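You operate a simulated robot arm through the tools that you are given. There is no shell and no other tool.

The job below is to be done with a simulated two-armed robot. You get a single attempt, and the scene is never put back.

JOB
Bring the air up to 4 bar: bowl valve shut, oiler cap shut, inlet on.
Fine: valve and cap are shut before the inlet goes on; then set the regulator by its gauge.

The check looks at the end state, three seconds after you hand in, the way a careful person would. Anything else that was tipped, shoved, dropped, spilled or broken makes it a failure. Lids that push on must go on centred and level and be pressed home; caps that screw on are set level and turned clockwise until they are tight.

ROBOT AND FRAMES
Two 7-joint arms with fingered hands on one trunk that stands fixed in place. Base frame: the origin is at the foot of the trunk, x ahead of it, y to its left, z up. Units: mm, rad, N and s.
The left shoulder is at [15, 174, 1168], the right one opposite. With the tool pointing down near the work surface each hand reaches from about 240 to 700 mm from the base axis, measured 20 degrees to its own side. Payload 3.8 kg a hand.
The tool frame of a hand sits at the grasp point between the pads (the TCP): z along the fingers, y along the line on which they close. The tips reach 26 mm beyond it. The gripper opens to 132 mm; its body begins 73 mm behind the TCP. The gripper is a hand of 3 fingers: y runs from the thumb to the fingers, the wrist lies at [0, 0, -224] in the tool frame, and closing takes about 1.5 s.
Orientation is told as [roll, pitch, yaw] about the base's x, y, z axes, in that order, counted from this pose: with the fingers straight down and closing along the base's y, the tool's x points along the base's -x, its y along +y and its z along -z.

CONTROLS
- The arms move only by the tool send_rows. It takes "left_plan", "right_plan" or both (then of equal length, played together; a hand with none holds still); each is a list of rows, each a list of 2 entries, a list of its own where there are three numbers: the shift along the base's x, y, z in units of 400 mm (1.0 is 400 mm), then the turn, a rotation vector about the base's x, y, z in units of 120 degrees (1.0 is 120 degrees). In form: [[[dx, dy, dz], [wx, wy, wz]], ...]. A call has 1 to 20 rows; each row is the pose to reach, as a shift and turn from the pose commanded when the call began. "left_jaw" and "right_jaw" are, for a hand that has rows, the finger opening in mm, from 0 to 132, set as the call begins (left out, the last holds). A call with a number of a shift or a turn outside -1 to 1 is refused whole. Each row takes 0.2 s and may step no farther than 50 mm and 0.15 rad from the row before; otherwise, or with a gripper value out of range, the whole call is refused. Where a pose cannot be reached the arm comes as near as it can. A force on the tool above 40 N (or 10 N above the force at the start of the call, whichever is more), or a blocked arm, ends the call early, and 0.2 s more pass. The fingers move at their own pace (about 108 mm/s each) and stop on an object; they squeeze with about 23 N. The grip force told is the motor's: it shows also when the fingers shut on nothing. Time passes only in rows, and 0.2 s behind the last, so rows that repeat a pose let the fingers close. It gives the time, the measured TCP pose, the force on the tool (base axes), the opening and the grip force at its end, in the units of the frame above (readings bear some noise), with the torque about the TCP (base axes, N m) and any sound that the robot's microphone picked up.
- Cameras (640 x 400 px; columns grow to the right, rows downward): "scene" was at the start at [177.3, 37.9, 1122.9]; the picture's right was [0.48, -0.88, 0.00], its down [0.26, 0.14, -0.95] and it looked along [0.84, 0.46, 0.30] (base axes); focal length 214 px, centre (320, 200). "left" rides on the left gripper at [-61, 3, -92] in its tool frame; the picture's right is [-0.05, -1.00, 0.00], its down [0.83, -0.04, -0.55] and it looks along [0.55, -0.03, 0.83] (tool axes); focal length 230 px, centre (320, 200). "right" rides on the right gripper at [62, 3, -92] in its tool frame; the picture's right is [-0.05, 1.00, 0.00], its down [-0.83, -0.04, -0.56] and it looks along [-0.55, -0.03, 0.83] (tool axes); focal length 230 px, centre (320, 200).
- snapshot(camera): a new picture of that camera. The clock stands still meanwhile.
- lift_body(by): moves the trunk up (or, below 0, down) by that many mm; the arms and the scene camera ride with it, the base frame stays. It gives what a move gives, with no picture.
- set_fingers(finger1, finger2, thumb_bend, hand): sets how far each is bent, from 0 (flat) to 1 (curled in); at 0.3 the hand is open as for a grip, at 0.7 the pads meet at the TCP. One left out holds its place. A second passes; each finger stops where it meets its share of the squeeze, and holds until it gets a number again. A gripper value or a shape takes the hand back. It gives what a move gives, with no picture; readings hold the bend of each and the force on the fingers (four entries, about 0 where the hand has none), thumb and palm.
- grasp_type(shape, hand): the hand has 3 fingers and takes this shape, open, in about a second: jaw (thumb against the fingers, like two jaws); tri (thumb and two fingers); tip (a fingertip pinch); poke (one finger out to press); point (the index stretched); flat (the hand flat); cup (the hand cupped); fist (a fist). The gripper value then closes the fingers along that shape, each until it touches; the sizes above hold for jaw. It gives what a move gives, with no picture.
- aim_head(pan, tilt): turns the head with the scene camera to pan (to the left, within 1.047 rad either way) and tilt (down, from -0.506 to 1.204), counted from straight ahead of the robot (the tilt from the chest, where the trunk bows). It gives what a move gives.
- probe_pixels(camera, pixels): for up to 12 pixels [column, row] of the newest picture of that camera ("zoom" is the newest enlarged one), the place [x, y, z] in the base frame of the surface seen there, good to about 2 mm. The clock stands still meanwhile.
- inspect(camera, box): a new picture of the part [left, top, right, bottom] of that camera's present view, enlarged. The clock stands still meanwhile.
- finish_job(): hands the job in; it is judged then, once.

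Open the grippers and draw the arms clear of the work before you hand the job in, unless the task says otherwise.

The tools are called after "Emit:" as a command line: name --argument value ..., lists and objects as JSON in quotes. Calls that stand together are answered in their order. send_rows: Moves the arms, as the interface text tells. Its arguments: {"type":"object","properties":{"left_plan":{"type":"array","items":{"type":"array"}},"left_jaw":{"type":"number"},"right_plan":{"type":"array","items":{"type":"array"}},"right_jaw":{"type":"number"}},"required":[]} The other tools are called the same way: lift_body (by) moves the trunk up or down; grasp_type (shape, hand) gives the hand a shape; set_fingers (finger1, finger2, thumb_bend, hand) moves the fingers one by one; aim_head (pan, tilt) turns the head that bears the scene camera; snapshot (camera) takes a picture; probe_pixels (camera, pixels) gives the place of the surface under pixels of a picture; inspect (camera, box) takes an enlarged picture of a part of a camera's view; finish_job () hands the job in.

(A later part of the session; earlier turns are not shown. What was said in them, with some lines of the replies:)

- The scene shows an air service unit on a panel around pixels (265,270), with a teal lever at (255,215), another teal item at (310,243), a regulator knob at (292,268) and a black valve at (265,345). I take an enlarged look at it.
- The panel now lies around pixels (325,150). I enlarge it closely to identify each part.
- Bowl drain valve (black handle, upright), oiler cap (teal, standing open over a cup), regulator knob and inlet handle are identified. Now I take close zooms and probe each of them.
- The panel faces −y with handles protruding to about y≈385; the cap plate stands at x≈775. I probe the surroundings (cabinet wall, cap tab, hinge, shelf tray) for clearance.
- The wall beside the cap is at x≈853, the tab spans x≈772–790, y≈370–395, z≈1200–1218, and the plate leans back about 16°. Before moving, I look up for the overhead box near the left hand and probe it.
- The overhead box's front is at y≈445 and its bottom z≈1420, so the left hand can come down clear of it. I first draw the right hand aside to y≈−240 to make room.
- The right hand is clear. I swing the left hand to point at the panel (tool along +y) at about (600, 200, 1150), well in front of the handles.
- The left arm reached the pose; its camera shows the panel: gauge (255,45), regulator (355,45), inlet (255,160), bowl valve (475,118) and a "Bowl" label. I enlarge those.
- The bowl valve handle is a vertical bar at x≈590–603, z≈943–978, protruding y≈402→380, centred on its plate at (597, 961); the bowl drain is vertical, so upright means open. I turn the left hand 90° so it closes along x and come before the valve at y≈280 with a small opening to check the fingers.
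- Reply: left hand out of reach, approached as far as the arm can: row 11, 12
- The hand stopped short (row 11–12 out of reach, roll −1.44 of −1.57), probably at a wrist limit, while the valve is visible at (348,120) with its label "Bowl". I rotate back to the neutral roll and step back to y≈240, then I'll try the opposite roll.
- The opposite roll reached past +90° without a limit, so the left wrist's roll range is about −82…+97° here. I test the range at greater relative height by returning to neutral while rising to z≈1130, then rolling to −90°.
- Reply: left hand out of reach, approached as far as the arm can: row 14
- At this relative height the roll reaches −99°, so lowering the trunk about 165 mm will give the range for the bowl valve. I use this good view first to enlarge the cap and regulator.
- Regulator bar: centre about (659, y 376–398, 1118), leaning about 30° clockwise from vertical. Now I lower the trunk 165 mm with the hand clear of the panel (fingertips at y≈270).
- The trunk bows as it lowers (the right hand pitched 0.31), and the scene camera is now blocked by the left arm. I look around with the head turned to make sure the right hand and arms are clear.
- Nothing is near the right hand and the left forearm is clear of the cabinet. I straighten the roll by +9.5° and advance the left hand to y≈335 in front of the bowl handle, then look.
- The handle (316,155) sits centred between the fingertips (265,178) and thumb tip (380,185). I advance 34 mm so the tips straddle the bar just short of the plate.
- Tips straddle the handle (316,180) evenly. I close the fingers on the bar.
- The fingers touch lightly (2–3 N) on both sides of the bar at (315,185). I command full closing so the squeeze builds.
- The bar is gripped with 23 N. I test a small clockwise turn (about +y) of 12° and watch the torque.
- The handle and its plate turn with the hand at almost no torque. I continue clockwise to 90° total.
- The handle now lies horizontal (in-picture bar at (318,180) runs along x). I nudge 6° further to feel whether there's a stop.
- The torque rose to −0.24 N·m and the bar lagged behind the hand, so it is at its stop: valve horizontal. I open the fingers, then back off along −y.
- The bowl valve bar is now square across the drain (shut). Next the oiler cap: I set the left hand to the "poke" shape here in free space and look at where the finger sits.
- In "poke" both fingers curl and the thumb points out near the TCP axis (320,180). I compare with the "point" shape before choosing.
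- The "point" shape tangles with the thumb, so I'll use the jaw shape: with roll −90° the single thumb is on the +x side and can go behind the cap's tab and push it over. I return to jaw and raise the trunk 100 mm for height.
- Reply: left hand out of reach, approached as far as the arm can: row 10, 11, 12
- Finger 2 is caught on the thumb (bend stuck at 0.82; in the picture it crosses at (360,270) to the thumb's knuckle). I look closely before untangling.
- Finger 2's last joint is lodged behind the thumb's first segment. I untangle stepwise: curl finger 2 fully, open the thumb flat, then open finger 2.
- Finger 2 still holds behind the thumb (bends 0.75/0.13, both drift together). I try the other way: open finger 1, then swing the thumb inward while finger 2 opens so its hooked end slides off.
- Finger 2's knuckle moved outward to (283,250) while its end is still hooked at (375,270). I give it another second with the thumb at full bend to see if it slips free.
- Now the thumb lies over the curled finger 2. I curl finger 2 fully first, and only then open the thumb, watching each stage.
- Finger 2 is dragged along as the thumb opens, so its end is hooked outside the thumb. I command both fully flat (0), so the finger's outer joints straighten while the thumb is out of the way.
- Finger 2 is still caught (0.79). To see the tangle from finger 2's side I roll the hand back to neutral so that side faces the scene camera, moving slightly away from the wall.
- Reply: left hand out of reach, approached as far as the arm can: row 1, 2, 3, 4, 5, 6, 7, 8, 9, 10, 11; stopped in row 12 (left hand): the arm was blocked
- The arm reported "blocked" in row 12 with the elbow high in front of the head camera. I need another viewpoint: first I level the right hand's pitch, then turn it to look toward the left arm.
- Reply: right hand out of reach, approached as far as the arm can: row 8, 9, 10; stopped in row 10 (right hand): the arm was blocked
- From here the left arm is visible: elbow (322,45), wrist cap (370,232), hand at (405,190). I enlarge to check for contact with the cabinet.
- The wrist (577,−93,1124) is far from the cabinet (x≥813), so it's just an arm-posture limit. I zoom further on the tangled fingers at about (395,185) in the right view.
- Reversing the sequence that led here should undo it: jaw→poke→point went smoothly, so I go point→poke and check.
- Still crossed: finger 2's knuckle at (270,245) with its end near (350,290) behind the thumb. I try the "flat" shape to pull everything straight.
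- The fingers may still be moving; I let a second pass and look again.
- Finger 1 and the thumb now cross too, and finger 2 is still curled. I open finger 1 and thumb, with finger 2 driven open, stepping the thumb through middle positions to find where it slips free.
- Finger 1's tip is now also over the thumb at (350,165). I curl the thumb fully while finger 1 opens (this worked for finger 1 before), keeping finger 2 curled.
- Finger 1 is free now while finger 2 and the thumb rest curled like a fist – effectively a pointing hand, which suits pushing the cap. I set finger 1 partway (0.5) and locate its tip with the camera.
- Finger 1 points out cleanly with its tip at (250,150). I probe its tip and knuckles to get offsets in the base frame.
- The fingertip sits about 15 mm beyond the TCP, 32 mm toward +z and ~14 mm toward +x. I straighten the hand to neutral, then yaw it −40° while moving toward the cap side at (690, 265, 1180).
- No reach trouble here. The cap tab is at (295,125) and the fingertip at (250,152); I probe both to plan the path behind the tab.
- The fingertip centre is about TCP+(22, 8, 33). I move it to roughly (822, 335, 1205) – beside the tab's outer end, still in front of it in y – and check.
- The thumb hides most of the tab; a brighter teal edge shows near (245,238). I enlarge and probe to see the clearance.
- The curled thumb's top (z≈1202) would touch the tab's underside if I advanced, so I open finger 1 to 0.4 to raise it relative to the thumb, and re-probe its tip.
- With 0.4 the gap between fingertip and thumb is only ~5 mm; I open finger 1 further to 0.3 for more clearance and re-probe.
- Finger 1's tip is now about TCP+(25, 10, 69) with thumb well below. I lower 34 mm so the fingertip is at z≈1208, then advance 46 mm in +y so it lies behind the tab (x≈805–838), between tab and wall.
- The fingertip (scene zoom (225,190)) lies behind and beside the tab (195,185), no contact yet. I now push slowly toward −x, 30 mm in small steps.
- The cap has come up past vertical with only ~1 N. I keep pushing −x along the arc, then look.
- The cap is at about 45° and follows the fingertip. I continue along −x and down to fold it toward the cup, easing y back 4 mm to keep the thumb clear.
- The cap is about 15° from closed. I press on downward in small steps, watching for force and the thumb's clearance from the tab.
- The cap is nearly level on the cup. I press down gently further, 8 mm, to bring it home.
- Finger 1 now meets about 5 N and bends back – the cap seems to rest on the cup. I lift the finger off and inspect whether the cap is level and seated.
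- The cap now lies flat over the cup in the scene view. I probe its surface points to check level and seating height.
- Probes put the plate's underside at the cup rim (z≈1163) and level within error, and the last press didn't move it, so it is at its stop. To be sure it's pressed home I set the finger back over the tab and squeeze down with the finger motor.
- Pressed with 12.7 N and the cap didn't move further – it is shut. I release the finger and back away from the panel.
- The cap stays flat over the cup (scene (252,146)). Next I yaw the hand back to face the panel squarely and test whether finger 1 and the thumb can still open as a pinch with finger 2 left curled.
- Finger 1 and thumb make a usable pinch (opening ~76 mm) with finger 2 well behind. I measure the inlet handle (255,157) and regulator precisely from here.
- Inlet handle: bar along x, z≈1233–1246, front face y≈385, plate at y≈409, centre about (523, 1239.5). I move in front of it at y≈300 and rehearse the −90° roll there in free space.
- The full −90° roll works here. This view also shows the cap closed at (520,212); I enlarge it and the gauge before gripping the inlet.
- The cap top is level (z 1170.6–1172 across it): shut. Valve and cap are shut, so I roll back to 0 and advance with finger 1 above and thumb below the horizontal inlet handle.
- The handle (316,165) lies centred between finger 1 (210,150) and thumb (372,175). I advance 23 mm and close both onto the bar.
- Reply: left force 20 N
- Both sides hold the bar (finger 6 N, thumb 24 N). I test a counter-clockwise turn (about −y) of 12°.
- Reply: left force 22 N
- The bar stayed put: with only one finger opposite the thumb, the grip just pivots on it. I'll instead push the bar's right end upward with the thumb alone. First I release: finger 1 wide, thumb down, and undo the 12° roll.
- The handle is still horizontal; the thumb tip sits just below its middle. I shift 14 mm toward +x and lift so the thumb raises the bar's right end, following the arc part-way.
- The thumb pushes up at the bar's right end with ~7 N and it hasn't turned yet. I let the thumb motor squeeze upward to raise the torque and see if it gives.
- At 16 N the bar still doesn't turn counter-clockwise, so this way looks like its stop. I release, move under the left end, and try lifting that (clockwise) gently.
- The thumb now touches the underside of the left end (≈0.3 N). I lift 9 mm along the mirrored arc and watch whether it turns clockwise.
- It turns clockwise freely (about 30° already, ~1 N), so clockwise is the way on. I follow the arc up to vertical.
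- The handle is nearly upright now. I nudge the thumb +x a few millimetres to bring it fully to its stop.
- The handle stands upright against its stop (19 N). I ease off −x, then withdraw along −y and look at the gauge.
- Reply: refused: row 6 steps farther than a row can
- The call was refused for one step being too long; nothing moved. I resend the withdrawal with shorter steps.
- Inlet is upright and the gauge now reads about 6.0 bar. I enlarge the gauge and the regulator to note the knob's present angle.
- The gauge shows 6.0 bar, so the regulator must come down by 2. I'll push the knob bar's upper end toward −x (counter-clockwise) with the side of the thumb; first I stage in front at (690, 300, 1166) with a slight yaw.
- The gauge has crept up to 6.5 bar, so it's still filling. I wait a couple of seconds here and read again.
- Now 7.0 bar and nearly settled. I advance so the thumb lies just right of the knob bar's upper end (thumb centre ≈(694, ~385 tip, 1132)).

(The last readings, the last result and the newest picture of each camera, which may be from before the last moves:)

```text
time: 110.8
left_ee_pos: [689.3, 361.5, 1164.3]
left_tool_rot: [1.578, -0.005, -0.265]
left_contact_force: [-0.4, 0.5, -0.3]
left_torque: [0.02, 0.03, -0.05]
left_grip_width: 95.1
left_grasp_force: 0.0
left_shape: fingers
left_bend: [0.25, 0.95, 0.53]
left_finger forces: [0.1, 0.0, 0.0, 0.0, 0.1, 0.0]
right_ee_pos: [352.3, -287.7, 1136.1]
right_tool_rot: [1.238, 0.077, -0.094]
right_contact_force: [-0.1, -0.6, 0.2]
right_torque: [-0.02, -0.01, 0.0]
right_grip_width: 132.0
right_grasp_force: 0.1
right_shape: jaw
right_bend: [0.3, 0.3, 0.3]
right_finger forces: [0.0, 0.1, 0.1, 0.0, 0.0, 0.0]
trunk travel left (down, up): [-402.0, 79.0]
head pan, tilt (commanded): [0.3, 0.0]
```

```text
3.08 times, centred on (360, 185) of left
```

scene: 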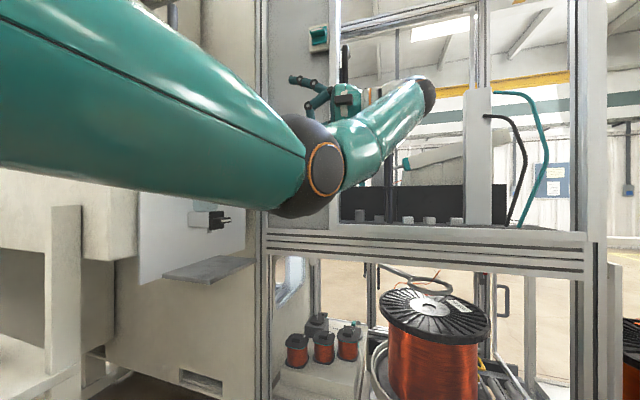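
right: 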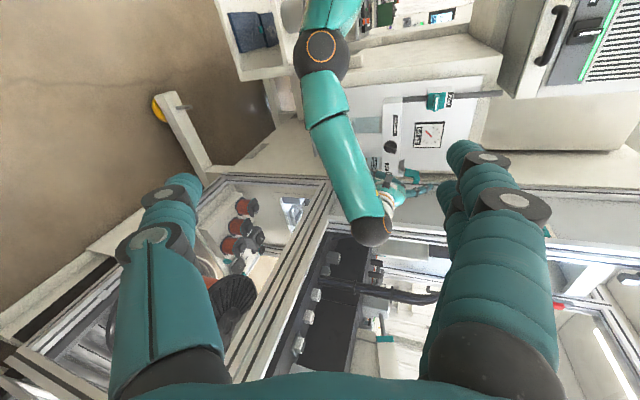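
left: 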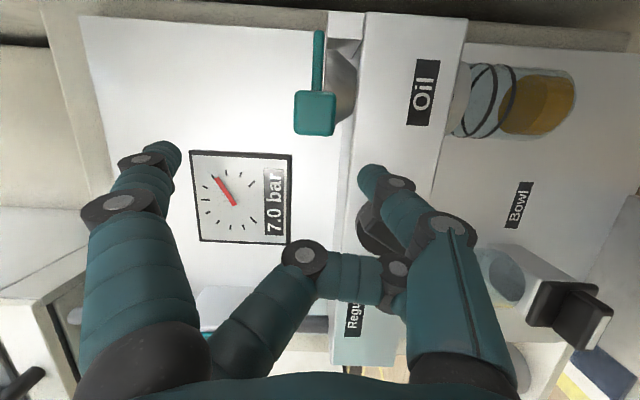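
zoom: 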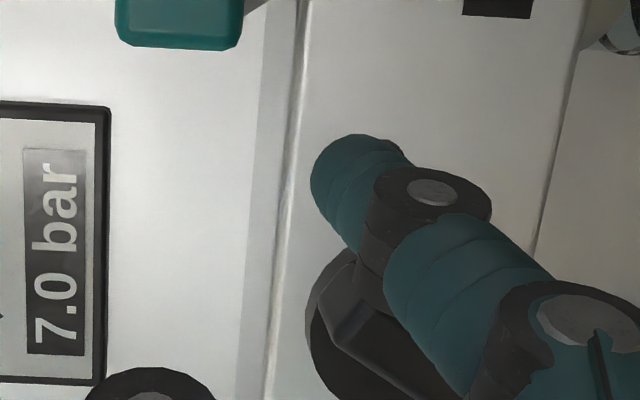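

The gauge holds at 7.0; the thumb tip is just +x of the bar's upper end (zoom (350,290)). I push −x by 12 mm slowly.

Emit:
send_rows --left_plan '[[[-0.01, 0, 0], [0, 0, 0]], [[-0.02, 0, 0], [0, 0, 0]], [[-0.03, 0, 0], [0, 0, 0]]]'

Emit:
inspect --camera "left" --box '[180, 120, 436, 280]'

```text
time: 111.6
left_ee_pos: [677.9, 362.1, 1162.9]
left_tool_rot: [1.581, -0.006, -0.265]
left_contact_force: [3.5, 0.6, 0.8]
left_torque: [-0.01, -0.06, -0.05]
left_grip_width: 93.4
left_grasp_force: 1.4
left_shape: fingers
left_bend: [0.25, 0.95, 0.53]
left_finger forces: [0.1, 0.0, 0.0, 0.1, 2.6, 0.0]
right_ee_pos: [353.1, -287.8, 1135.8]
right_tool_rot: [1.24, 0.078, -0.094]
right_contact_force: [0.3, -0.3, -0.3]
right_torque: [0.04, -0.03, -0.02]
right_grip_width: 132.2
right_grasp_force: 0.0
right_shape: jaw
right_bend: [0.3, 0.3, 0.3]
right_finger forces: [0.1, 0.0, 0.1, 0.0, 0.0, 0.0]
trunk travel left (down, up): [-402.0, 79.0]
head pan, tilt (commanded): [0.3, 0.0]
```

```text
2.50 times, centred on (308, 200) of left
```

zoom: 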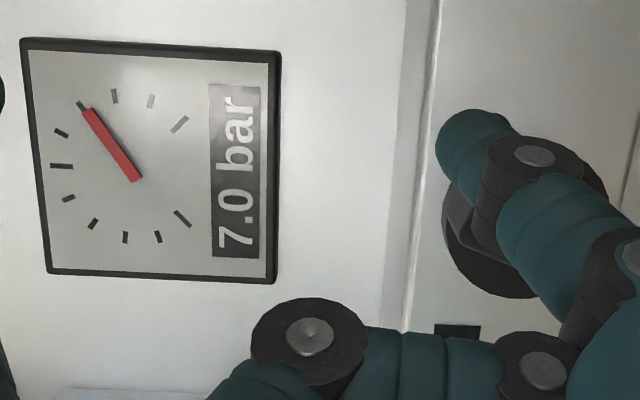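

Contact with 3.5 N. I push another 5 mm and pause two seconds for the gauge to follow.

Emit:
send_rows --left_plan '[[[-0.006, 0, 0], [0, 0, 0]], [[-0.0125, 0, 0], [0, 0, 0]], [[-0.0125, 0, 0], [0, 0, 0]], [[-0.0125, 0, 0], [0, 0, 0]], [[-0.0125, 0, 0], [0, 0, 0]], [[-0.0125, 0, 0], [0, 0, 0]], [[-0.0125, 0, 0], [0, 0, 0]], [[-0.0125, 0, 0], [0, 0, 0]], [[-0.0125, 0, 0], [0, 0, 0]], [[-0.0125, 0, 0], [0, 0, 0]]]'

Emit:
inspect --camera "left" --box '[180, 120, 436, 280]'

```text
time: 113.8
left_ee_pos: [672.7, 361.3, 1162.9]
left_tool_rot: [1.579, -0.006, -0.265]
left_contact_force: [1.5, -0.9, 1.6]
left_torque: [-0.02, -0.04, -0.03]
left_grip_width: 93.5
left_grasp_force: 0.4
left_shape: fingers
left_bend: [0.25, 0.95, 0.53]
left_finger forces: [0.0, 0.1, 0.0, 0.1, 1.1, 0.0]
right_ee_pos: [351.6, -288.0, 1135.7]
right_tool_rot: [1.24, 0.076, -0.092]
right_contact_force: [-0.9, -1.2, 0.3]
right_torque: [0.0, 0.02, -0.01]
right_grip_width: 132.1
right_grasp_force: 0.1
right_shape: jaw
right_bend: [0.3, 0.3, 0.3]
right_finger forces: [0.0, 0.1, 0.1, 0.0, 0.1, 0.2]
trunk travel left (down, up): [-402.0, 79.0]
head pan, tilt (commanded): [0.3, 0.0]
```

```text
2.50 times, centred on (308, 200) of left
```

zoom: 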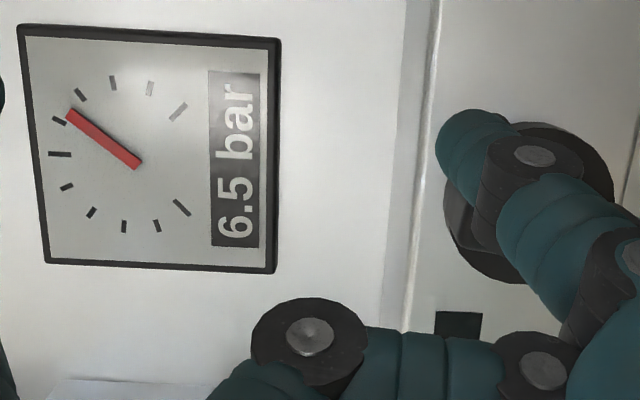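

The gauge falls: 6.5 bar with the needle a little above 6. I wait another second and a half and read it enlarged.

Emit:
send_rows --left_plan '[[[0, 0, 0], [0, 0, 0]], [[0, 0, 0], [0, 0, 0]], [[0, 0, 0], [0, 0, 0]], [[0, 0, 0], [0, 0, 0]], [[0, 0, 0], [0, 0, 0]], [[0, 0, 0], [0, 0, 0]], [[0, 0, 0], [0, 0, 0]]]'

Emit:
inspect --camera "left" --box '[180, 120, 300, 235]'

```text
time: 115.4
left_ee_pos: [672.0, 361.4, 1164.1]
left_tool_rot: [1.582, -0.005, -0.264]
left_contact_force: [0.4, -0.4, 0.4]
left_torque: [-0.05, 0.0, -0.01]
left_grip_width: 93.8
left_grasp_force: 0.7
left_shape: fingers
left_bend: [0.25, 0.95, 0.53]
left_finger forces: [0.1, 0.0, 0.0, 0.0, 0.7, 0.0]
right_ee_pos: [351.6, -288.9, 1135.8]
right_tool_rot: [1.24, 0.077, -0.093]
right_contact_force: [-0.3, 1.2, 0.3]
right_torque: [0.01, -0.01, 0.0]
right_grip_width: 131.9
right_grasp_force: 0.0
right_shape: jaw
right_bend: [0.3, 0.3, 0.3]
right_finger forces: [0.0, 0.1, 0.0, 0.1, 0.1, 0.0]
trunk travel left (down, up): [-402.0, 79.0]
head pan, tilt (commanded): [0.3, 0.0]
```

```text
3.48 times, centred on (240, 178) of left
```

zoom: 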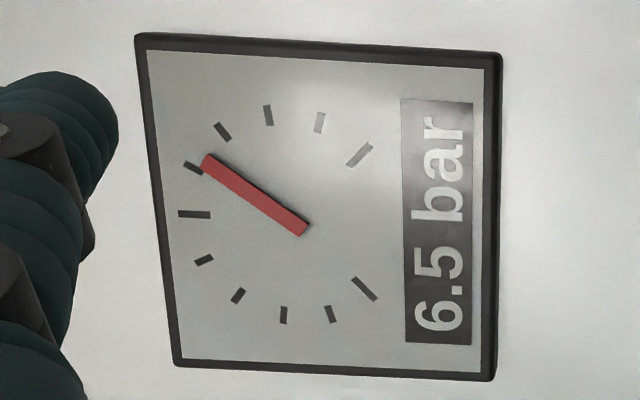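

The needle is near 6.3 with the knob turned back about 25°. I follow the arc further (−x and up) by about 35° more and pause for the gauge.

Emit:
send_rows --left_plan '[[[-0.006, 0, 0.005], [0, 0, 0]], [[-0.0123, 0, 0.0103], [0, 0, 0]], [[-0.0165, 0, 0.013], [0, 0, 0]], [[-0.021, 0, 0.0155], [0, 0, 0]], [[-0.0255, 0, 0.0175], [0, 0, 0]], [[-0.03, 0, 0.019], [0, 0, 0]], [[-0.03, 0, 0.019], [0, 0, 0]], [[-0.03, 0, 0.019], [0, 0, 0]], [[-0.03, 0, 0.019], [0, 0, 0]], [[-0.03, 0, 0.019], [0, 0, 0]], [[-0.03, 0, 0.019], [0, 0, 0]], [[-0.03, 0, 0.019], [0, 0, 0]], [[-0.03, 0, 0.019], [0, 0, 0]], [[-0.03, 0, 0.019], [0, 0, 0]], [[-0.03, 0, 0.019], [0, 0, 0]]]'

Emit:
inspect --camera "left" --box '[180, 110, 436, 270]'

```text
time: 118.6
left_ee_pos: [660.9, 361.4, 1172.1]
left_tool_rot: [1.58, -0.004, -0.266]
left_contact_force: [0.7, -0.4, -0.6]
left_torque: [0.0, -0.04, -0.03]
left_grip_width: 94.2
left_grasp_force: 0.2
left_shape: fingers
left_bend: [0.25, 0.95, 0.53]
left_finger forces: [0.0, 0.0, 0.1, 0.0, 0.2, 0.1]
right_ee_pos: [352.1, -289.5, 1134.7]
right_tool_rot: [1.24, 0.076, -0.092]
right_contact_force: [0.0, -1.0, -0.6]
right_torque: [0.01, -0.02, -0.02]
right_grip_width: 131.8
right_grasp_force: 0.0
right_shape: jaw
right_bend: [0.3, 0.3, 0.3]
right_finger forces: [0.1, 0.0, 0.0, 0.1, 0.1, 0.0]
trunk travel left (down, up): [-402.0, 79.0]
head pan, tilt (commanded): [0.3, 0.0]
```

```text
2.50 times, centred on (308, 190) of left
```

zoom: 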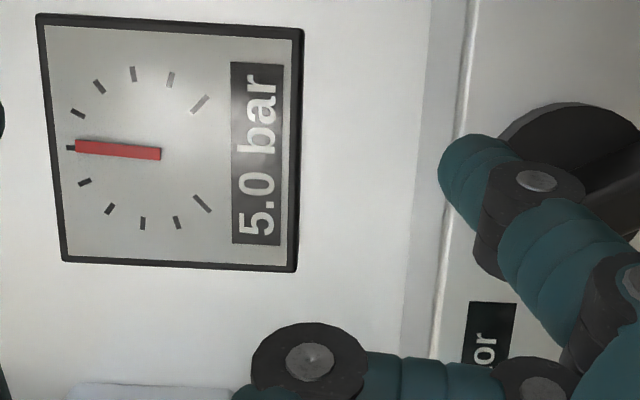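

Now exactly 5.0 bar (needle on the 5 tick) after about 35° of turning, i.e. ~27° per bar. I continue about 20° more along the arc, then pause and read.

Emit:
send_rows --left_plan '[[[-0.005, 0, 0.001], [0, 0, 0]], [[-0.01, 0, 0.002], [0, 0, 0]], [[-0.015, 0, 0.002], [0, 0, 0]], [[-0.02, 0, 0.002], [0, 0, 0]], [[-0.02, 0, 0.002], [0, 0, 0]], [[-0.02, 0, 0.002], [0, 0, 0]], [[-0.02, 0, 0.002], [0, 0, 0]], [[-0.02, 0, 0.002], [0, 0, 0]], [[-0.02, 0, 0.002], [0, 0, 0]], [[-0.02, 0, 0.002], [0, 0, 0]], [[-0.02, 0, 0.002], [0, 0, 0]], [[-0.02, 0, 0.002], [0, 0, 0]], [[-0.02, 0, 0.002], [0, 0, 0]], [[-0.02, 0, 0.002], [0, 0, 0]], [[-0.02, 0, 0.002], [0, 0, 0]]]'

Emit:
inspect --camera "left" --box '[180, 110, 436, 270]'

```text
time: 121.8
left_ee_pos: [651.9, 360.9, 1172.1]
left_tool_rot: [1.577, -0.005, -0.265]
left_contact_force: [0.9, 0.5, -0.3]
left_torque: [0.0, 0.02, -0.02]
left_grip_width: 94.1
left_grasp_force: 0.0
left_shape: fingers
left_bend: [0.25, 0.95, 0.53]
left_finger forces: [0.0, 0.0, 0.1, 0.1, 0.1, 0.1]
right_ee_pos: [351.5, -288.4, 1136.1]
right_tool_rot: [1.239, 0.077, -0.093]
right_contact_force: [-0.5, 0.5, -0.2]
right_torque: [0.04, 0.0, 0.0]
right_grip_width: 131.8
right_grasp_force: 0.1
right_shape: jaw
right_bend: [0.3, 0.3, 0.3]
right_finger forces: [0.1, 0.0, 0.0, 0.0, 0.0, 0.0]
trunk travel left (down, up): [-402.0, 79.0]
head pan, tilt (commanded): [0.3, 0.0]
```

```text
2.50 times, centred on (308, 190) of left
```

zoom: 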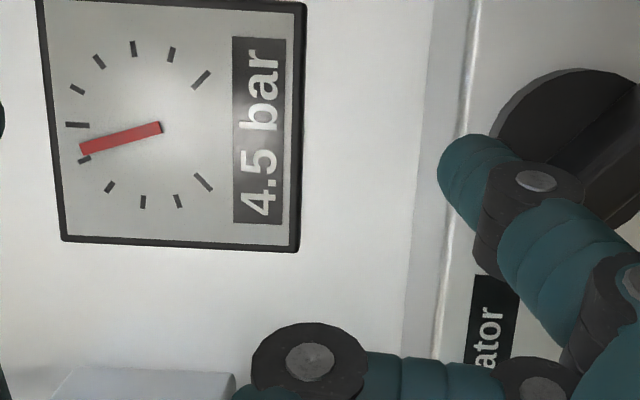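

The display rounds to 4.5 with the needle at about 4.3. I nudge about 7–8° further (−2.5 mm) and pause.

Emit:
send_rows --left_plan '[[[-0.003, 0, -0.0005], [0, 0, 0]], [[-0.006, 0, -0.001], [0, 0, 0]], [[-0.006, 0, -0.001], [0, 0, 0]], [[-0.006, 0, -0.001], [0, 0, 0]], [[-0.006, 0, -0.001], [0, 0, 0]], [[-0.006, 0, -0.001], [0, 0, 0]], [[-0.006, 0, -0.001], [0, 0, 0]], [[-0.006, 0, -0.001], [0, 0, 0]], [[-0.006, 0, -0.001], [0, 0, 0]], [[-0.006, 0, -0.001], [0, 0, 0]], [[-0.006, 0, -0.001], [0, 0, 0]], [[-0.006, 0, -0.001], [0, 0, 0]], [[-0.006, 0, -0.001], [0, 0, 0]], [[-0.006, 0, -0.001], [0, 0, 0]]]'

Emit:
inspect --camera "left" --box '[180, 95, 308, 210]'

```text
time: 124.8
left_ee_pos: [650.0, 361.7, 1172.4]
left_tool_rot: [1.578, -0.005, -0.265]
left_contact_force: [-0.1, 0.3, 0.0]
left_torque: [-0.01, 0.01, -0.01]
left_grip_width: 93.8
left_grasp_force: 0.1
left_shape: fingers
left_bend: [0.25, 0.95, 0.53]
left_finger forces: [0.1, 0.0, 0.0, 0.0, 0.3, 0.0]
right_ee_pos: [351.1, -288.8, 1135.4]
right_tool_rot: [1.239, 0.077, -0.092]
right_contact_force: [-0.4, 0.4, 0.0]
right_torque: [0.01, 0.0, 0.01]
right_grip_width: 132.1
right_grasp_force: 0.0
right_shape: jaw
right_bend: [0.3, 0.3, 0.3]
right_finger forces: [0.1, 0.0, 0.1, 0.1, 0.0, 0.1]
trunk travel left (down, up): [-402.0, 79.0]
head pan, tilt (commanded): [0.3, 0.0]
```

```text
3.48 times, centred on (244, 152) of left
```

zoom: 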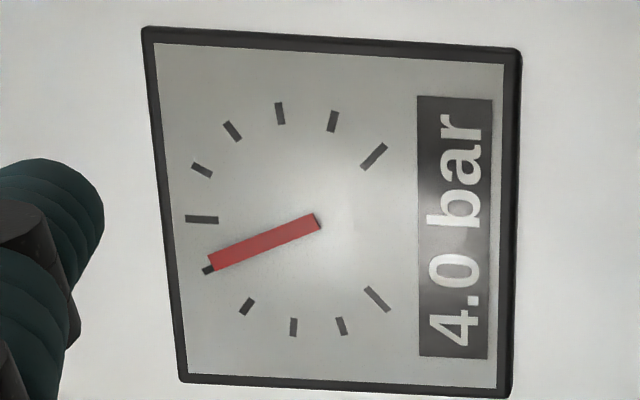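

The display reads 4.0 with the needle a hair above the 4 tick (~4.1). One last tiny nudge of 0.8 mm and a pause.

Emit:
send_rows --left_plan '[[[-0.002, 0, -0.0004], [0, 0, 0]], [[-0.002, 0, -0.0004], [0, 0, 0]], [[-0.002, 0, -0.0004], [0, 0, 0]], [[-0.002, 0, -0.0004], [0, 0, 0]], [[-0.002, 0, -0.0004], [0, 0, 0]], [[-0.002, 0, -0.0004], [0, 0, 0]], [[-0.002, 0, -0.0004], [0, 0, 0]], [[-0.002, 0, -0.0004], [0, 0, 0]], [[-0.002, 0, -0.0004], [0, 0, 0]], [[-0.002, 0, -0.0004], [0, 0, 0]], [[-0.002, 0, -0.0004], [0, 0, 0]], [[-0.002, 0, -0.0004], [0, 0, 0]]]'

Emit:
inspect --camera "left" --box '[180, 95, 308, 210]'

```text
time: 127.4
left_ee_pos: [649.5, 362.5, 1172.3]
left_tool_rot: [1.581, -0.005, -0.266]
left_contact_force: [-0.2, 0.0, 0.2]
left_torque: [0.02, 0.0, 0.0]
left_grip_width: 93.8
left_grasp_force: 0.3
left_shape: fingers
left_bend: [0.25, 0.95, 0.53]
left_finger forces: [0.1, 0.0, 0.1, 0.0, 0.3, 0.0]
right_ee_pos: [352.2, -287.5, 1135.4]
right_tool_rot: [1.238, 0.077, -0.092]
right_contact_force: [0.0, 0.3, -0.1]
right_torque: [0.0, 0.04, 0.03]
right_grip_width: 131.9
right_grasp_force: 0.1
right_shape: jaw
right_bend: [0.3, 0.3, 0.3]
right_finger forces: [0.0, 0.0, 0.1, 0.1, 0.0, 0.0]
trunk travel left (down, up): [-402.0, 79.0]
head pan, tilt (commanded): [0.3, 0.0]
```

```text
3.48 times, centred on (244, 152) of left
```

zoom: 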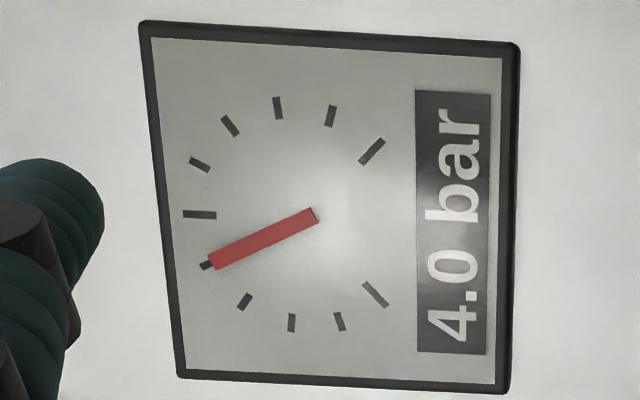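

The needle now sits on the 4 tick (≈4.05) and the display reads 4.0. I lift the thumb off up and away from the bar, then withdraw along −y.

Emit:
send_rows --left_plan '[[[0.006, 0, 0.01], [0, 0, 0]], [[0.015, 0, 0.025], [0, 0, 0]], [[0.015, -0.06, 0.03], [0, 0, 0]], [[0.015, -0.14, 0.03], [0, 0, 0]], [[0.015, -0.24, 0.03], [0, 0, 0]], [[0.0, -0.34, 0.03], [0, 0, 0]], [[-0.05, -0.42, 0.03], [0, 0, 0]]]'

Emit:
snapshot --camera "left"

Emit:
inspect --camera "left" --box '[230, 60, 422, 190]'

```text
time: 129.0
left_ee_pos: [628.3, 193.7, 1183.5]
left_tool_rot: [1.58, -0.004, -0.265]
left_contact_force: [-0.4, -0.3, -0.6]
left_torque: [0.03, 0.01, -0.01]
left_grip_width: 93.8
left_grasp_force: 0.0
left_shape: fingers
left_bend: [0.25, 0.95, 0.53]
left_finger forces: [0.1, 0.0, 0.1, 0.0, 0.0, 0.0]
right_ee_pos: [351.3, -288.9, 1135.4]
right_tool_rot: [1.24, 0.075, -0.093]
right_contact_force: [-0.5, 0.1, 0.1]
right_torque: [0.04, 0.03, 0.0]
right_grip_width: 131.8
right_grasp_force: 0.1
right_shape: jaw
right_bend: [0.3, 0.3, 0.3]
right_finger forces: [0.0, 0.0, 0.0, 0.0, 0.1, 0.1]
trunk travel left (down, up): [-402.0, 79.0]
head pan, tilt (commanded): [0.3, 0.0]
```

```text
taken
```

left: 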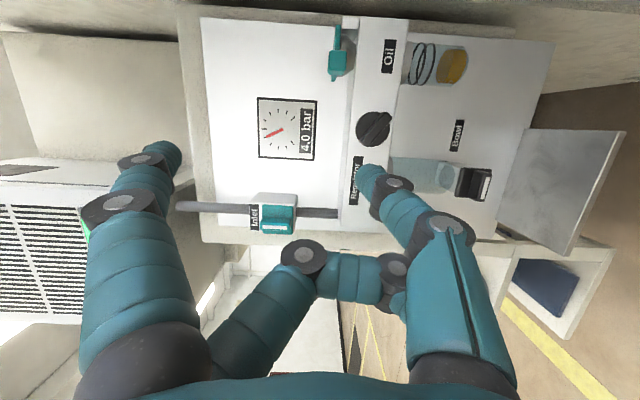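

```text
3.08 times, centred on (326, 125) of left
```

zoom: 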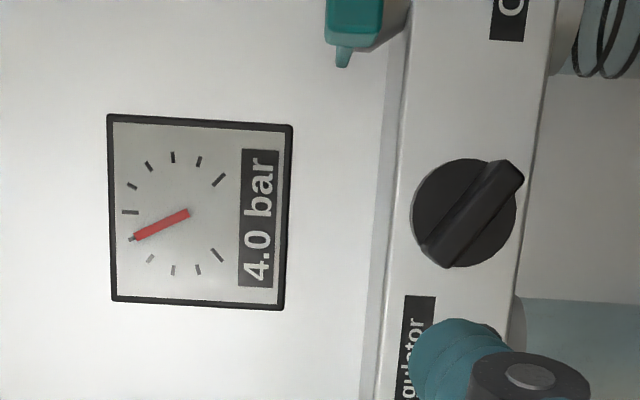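

Gauge steady at 4.0 bar after withdrawing. I check each part once more in enlargements: inlet, bowl valve and cap.

Emit:
inspect --camera "left" --box '[230, 180, 326, 245]'

Emit:
inspect --camera "left" --box '[420, 140, 516, 210]'

Emit:
inspect --camera "left" --box '[310, 15, 406, 85]'

```text
6.15 times, centred on (278, 212) of left
```

zoom: 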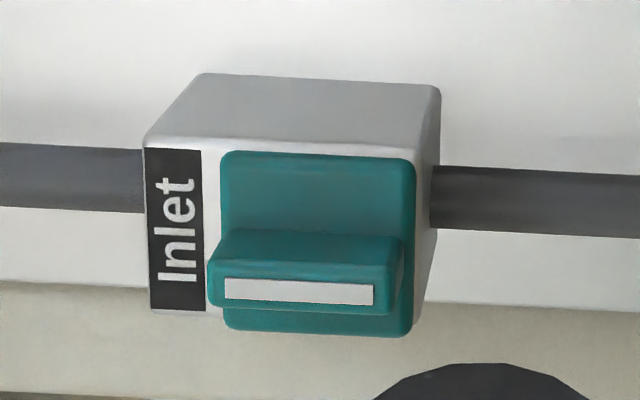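

```text
5.71 times, centred on (468, 175) of left
```

zoom: 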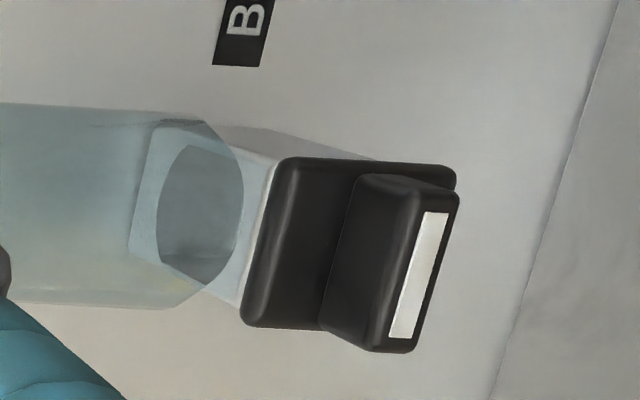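

```text
5.71 times, centred on (358, 50) of left
```

zoom: 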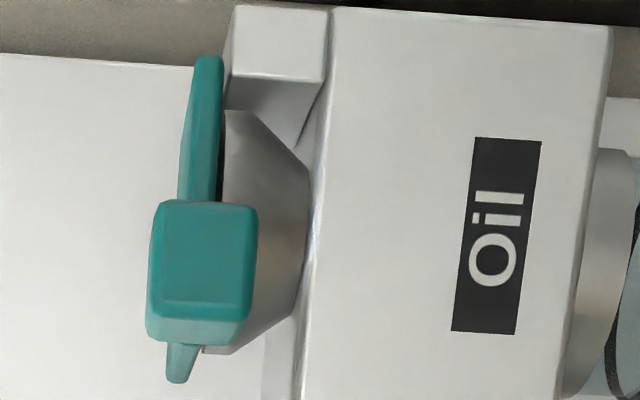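

Inlet upright, bowl valve square across, cap flat on its cup. I draw the left hand a bit farther back and take a final gauge reading.

Emit:
send_rows --left_plan '[[[-0.05, 0, 0.0], [0, 0, 0]], [[-0.1, -0.01, 0.0], [0, 0, 0]], [[-0.15, -0.02, 0.0], [0, 0, 0]], [[-0.2, -0.03, 0.0], [0, 0, 0]], [[-0.2, -0.03, 0.0], [0, 0, 0]], [[-0.2, -0.03, 0.0], [0, 0, 0]], [[-0.2, -0.03, 0.0], [0, 0, 0]], [[-0.2, -0.03, 0.0], [0, 0, 0]]]'

Emit:
snapshot --camera "left"

Emit:
snapshot --camera "scene"

```text
time: 130.8
left_ee_pos: [548.4, 183.3, 1184.1]
left_tool_rot: [1.579, -0.005, -0.265]
left_contact_force: [-0.2, -0.1, -0.5]
left_torque: [0.01, -0.01, 0.0]
left_grip_width: 93.7
left_grasp_force: 0.1
left_shape: fingers
left_bend: [0.25, 0.95, 0.53]
left_finger forces: [0.1, 0.0, 0.1, 0.0, 0.0, 0.1]
right_ee_pos: [351.3, -288.7, 1135.2]
right_tool_rot: [1.24, 0.077, -0.092]
right_contact_force: [0.8, 0.2, 0.7]
right_torque: [0.01, -0.02, -0.02]
right_grip_width: 132.0
right_grasp_force: 0.1
right_shape: jaw
right_bend: [0.3, 0.3, 0.3]
right_finger forces: [0.1, 0.0, 0.0, 0.1, 0.0, 0.1]
trunk travel left (down, up): [-402.0, 79.0]
head pan, tilt (commanded): [0.3, 0.0]
```

```text
taken
```

left: 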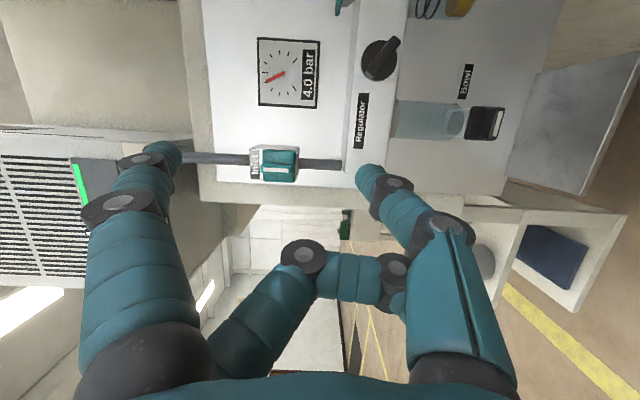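

```text
taken
```

scene: 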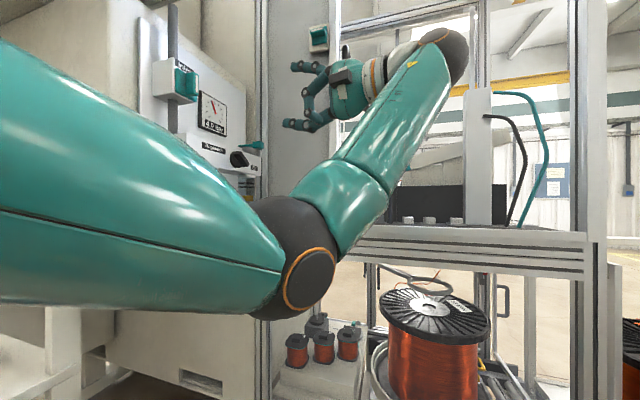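

The gauge at (287,75) reads 4.0 bar with everything in place, and both hands are clear and holding nothing. I hand in the job.

Emit:
finish_job

```text
The job is handed in.
```

The air is up at 4 bar, and I've handed the job in. The gauge reads 4.0, with the needle just above the 4 mark, at about 4.05. It stayed there after I took the hand away.

- **Bowl valve:** I turned it a quarter turn clockwise to its stop, so the handle now lies square across the drain.
- **Oiler cap:** I folded it over onto the cup and pressed it down with about 13 N. It sits level and moved no further.
- **Inlet:** I opened it only after the valve and cap were shut. The handle is upright against its stop. I first pushed it counter-clockwise with up to about 16 N; it didn't move, so I turned it clockwise.
- **Regulator:** With the inlet on, the gauge climbed to 7.0 bar. I brought it down in small steps by the needle, because the number display only shows half-bar steps.

While I was changing hand shapes, finger 2 of the left hand caught behind the thumb, and I couldn't free it. I did the cap, inlet and regulator with the other finger and the thumb. The left hand is clear of the panel and holding nothing, but that finger is still curled in.

I saw nothing else tipped, dropped or shoved.
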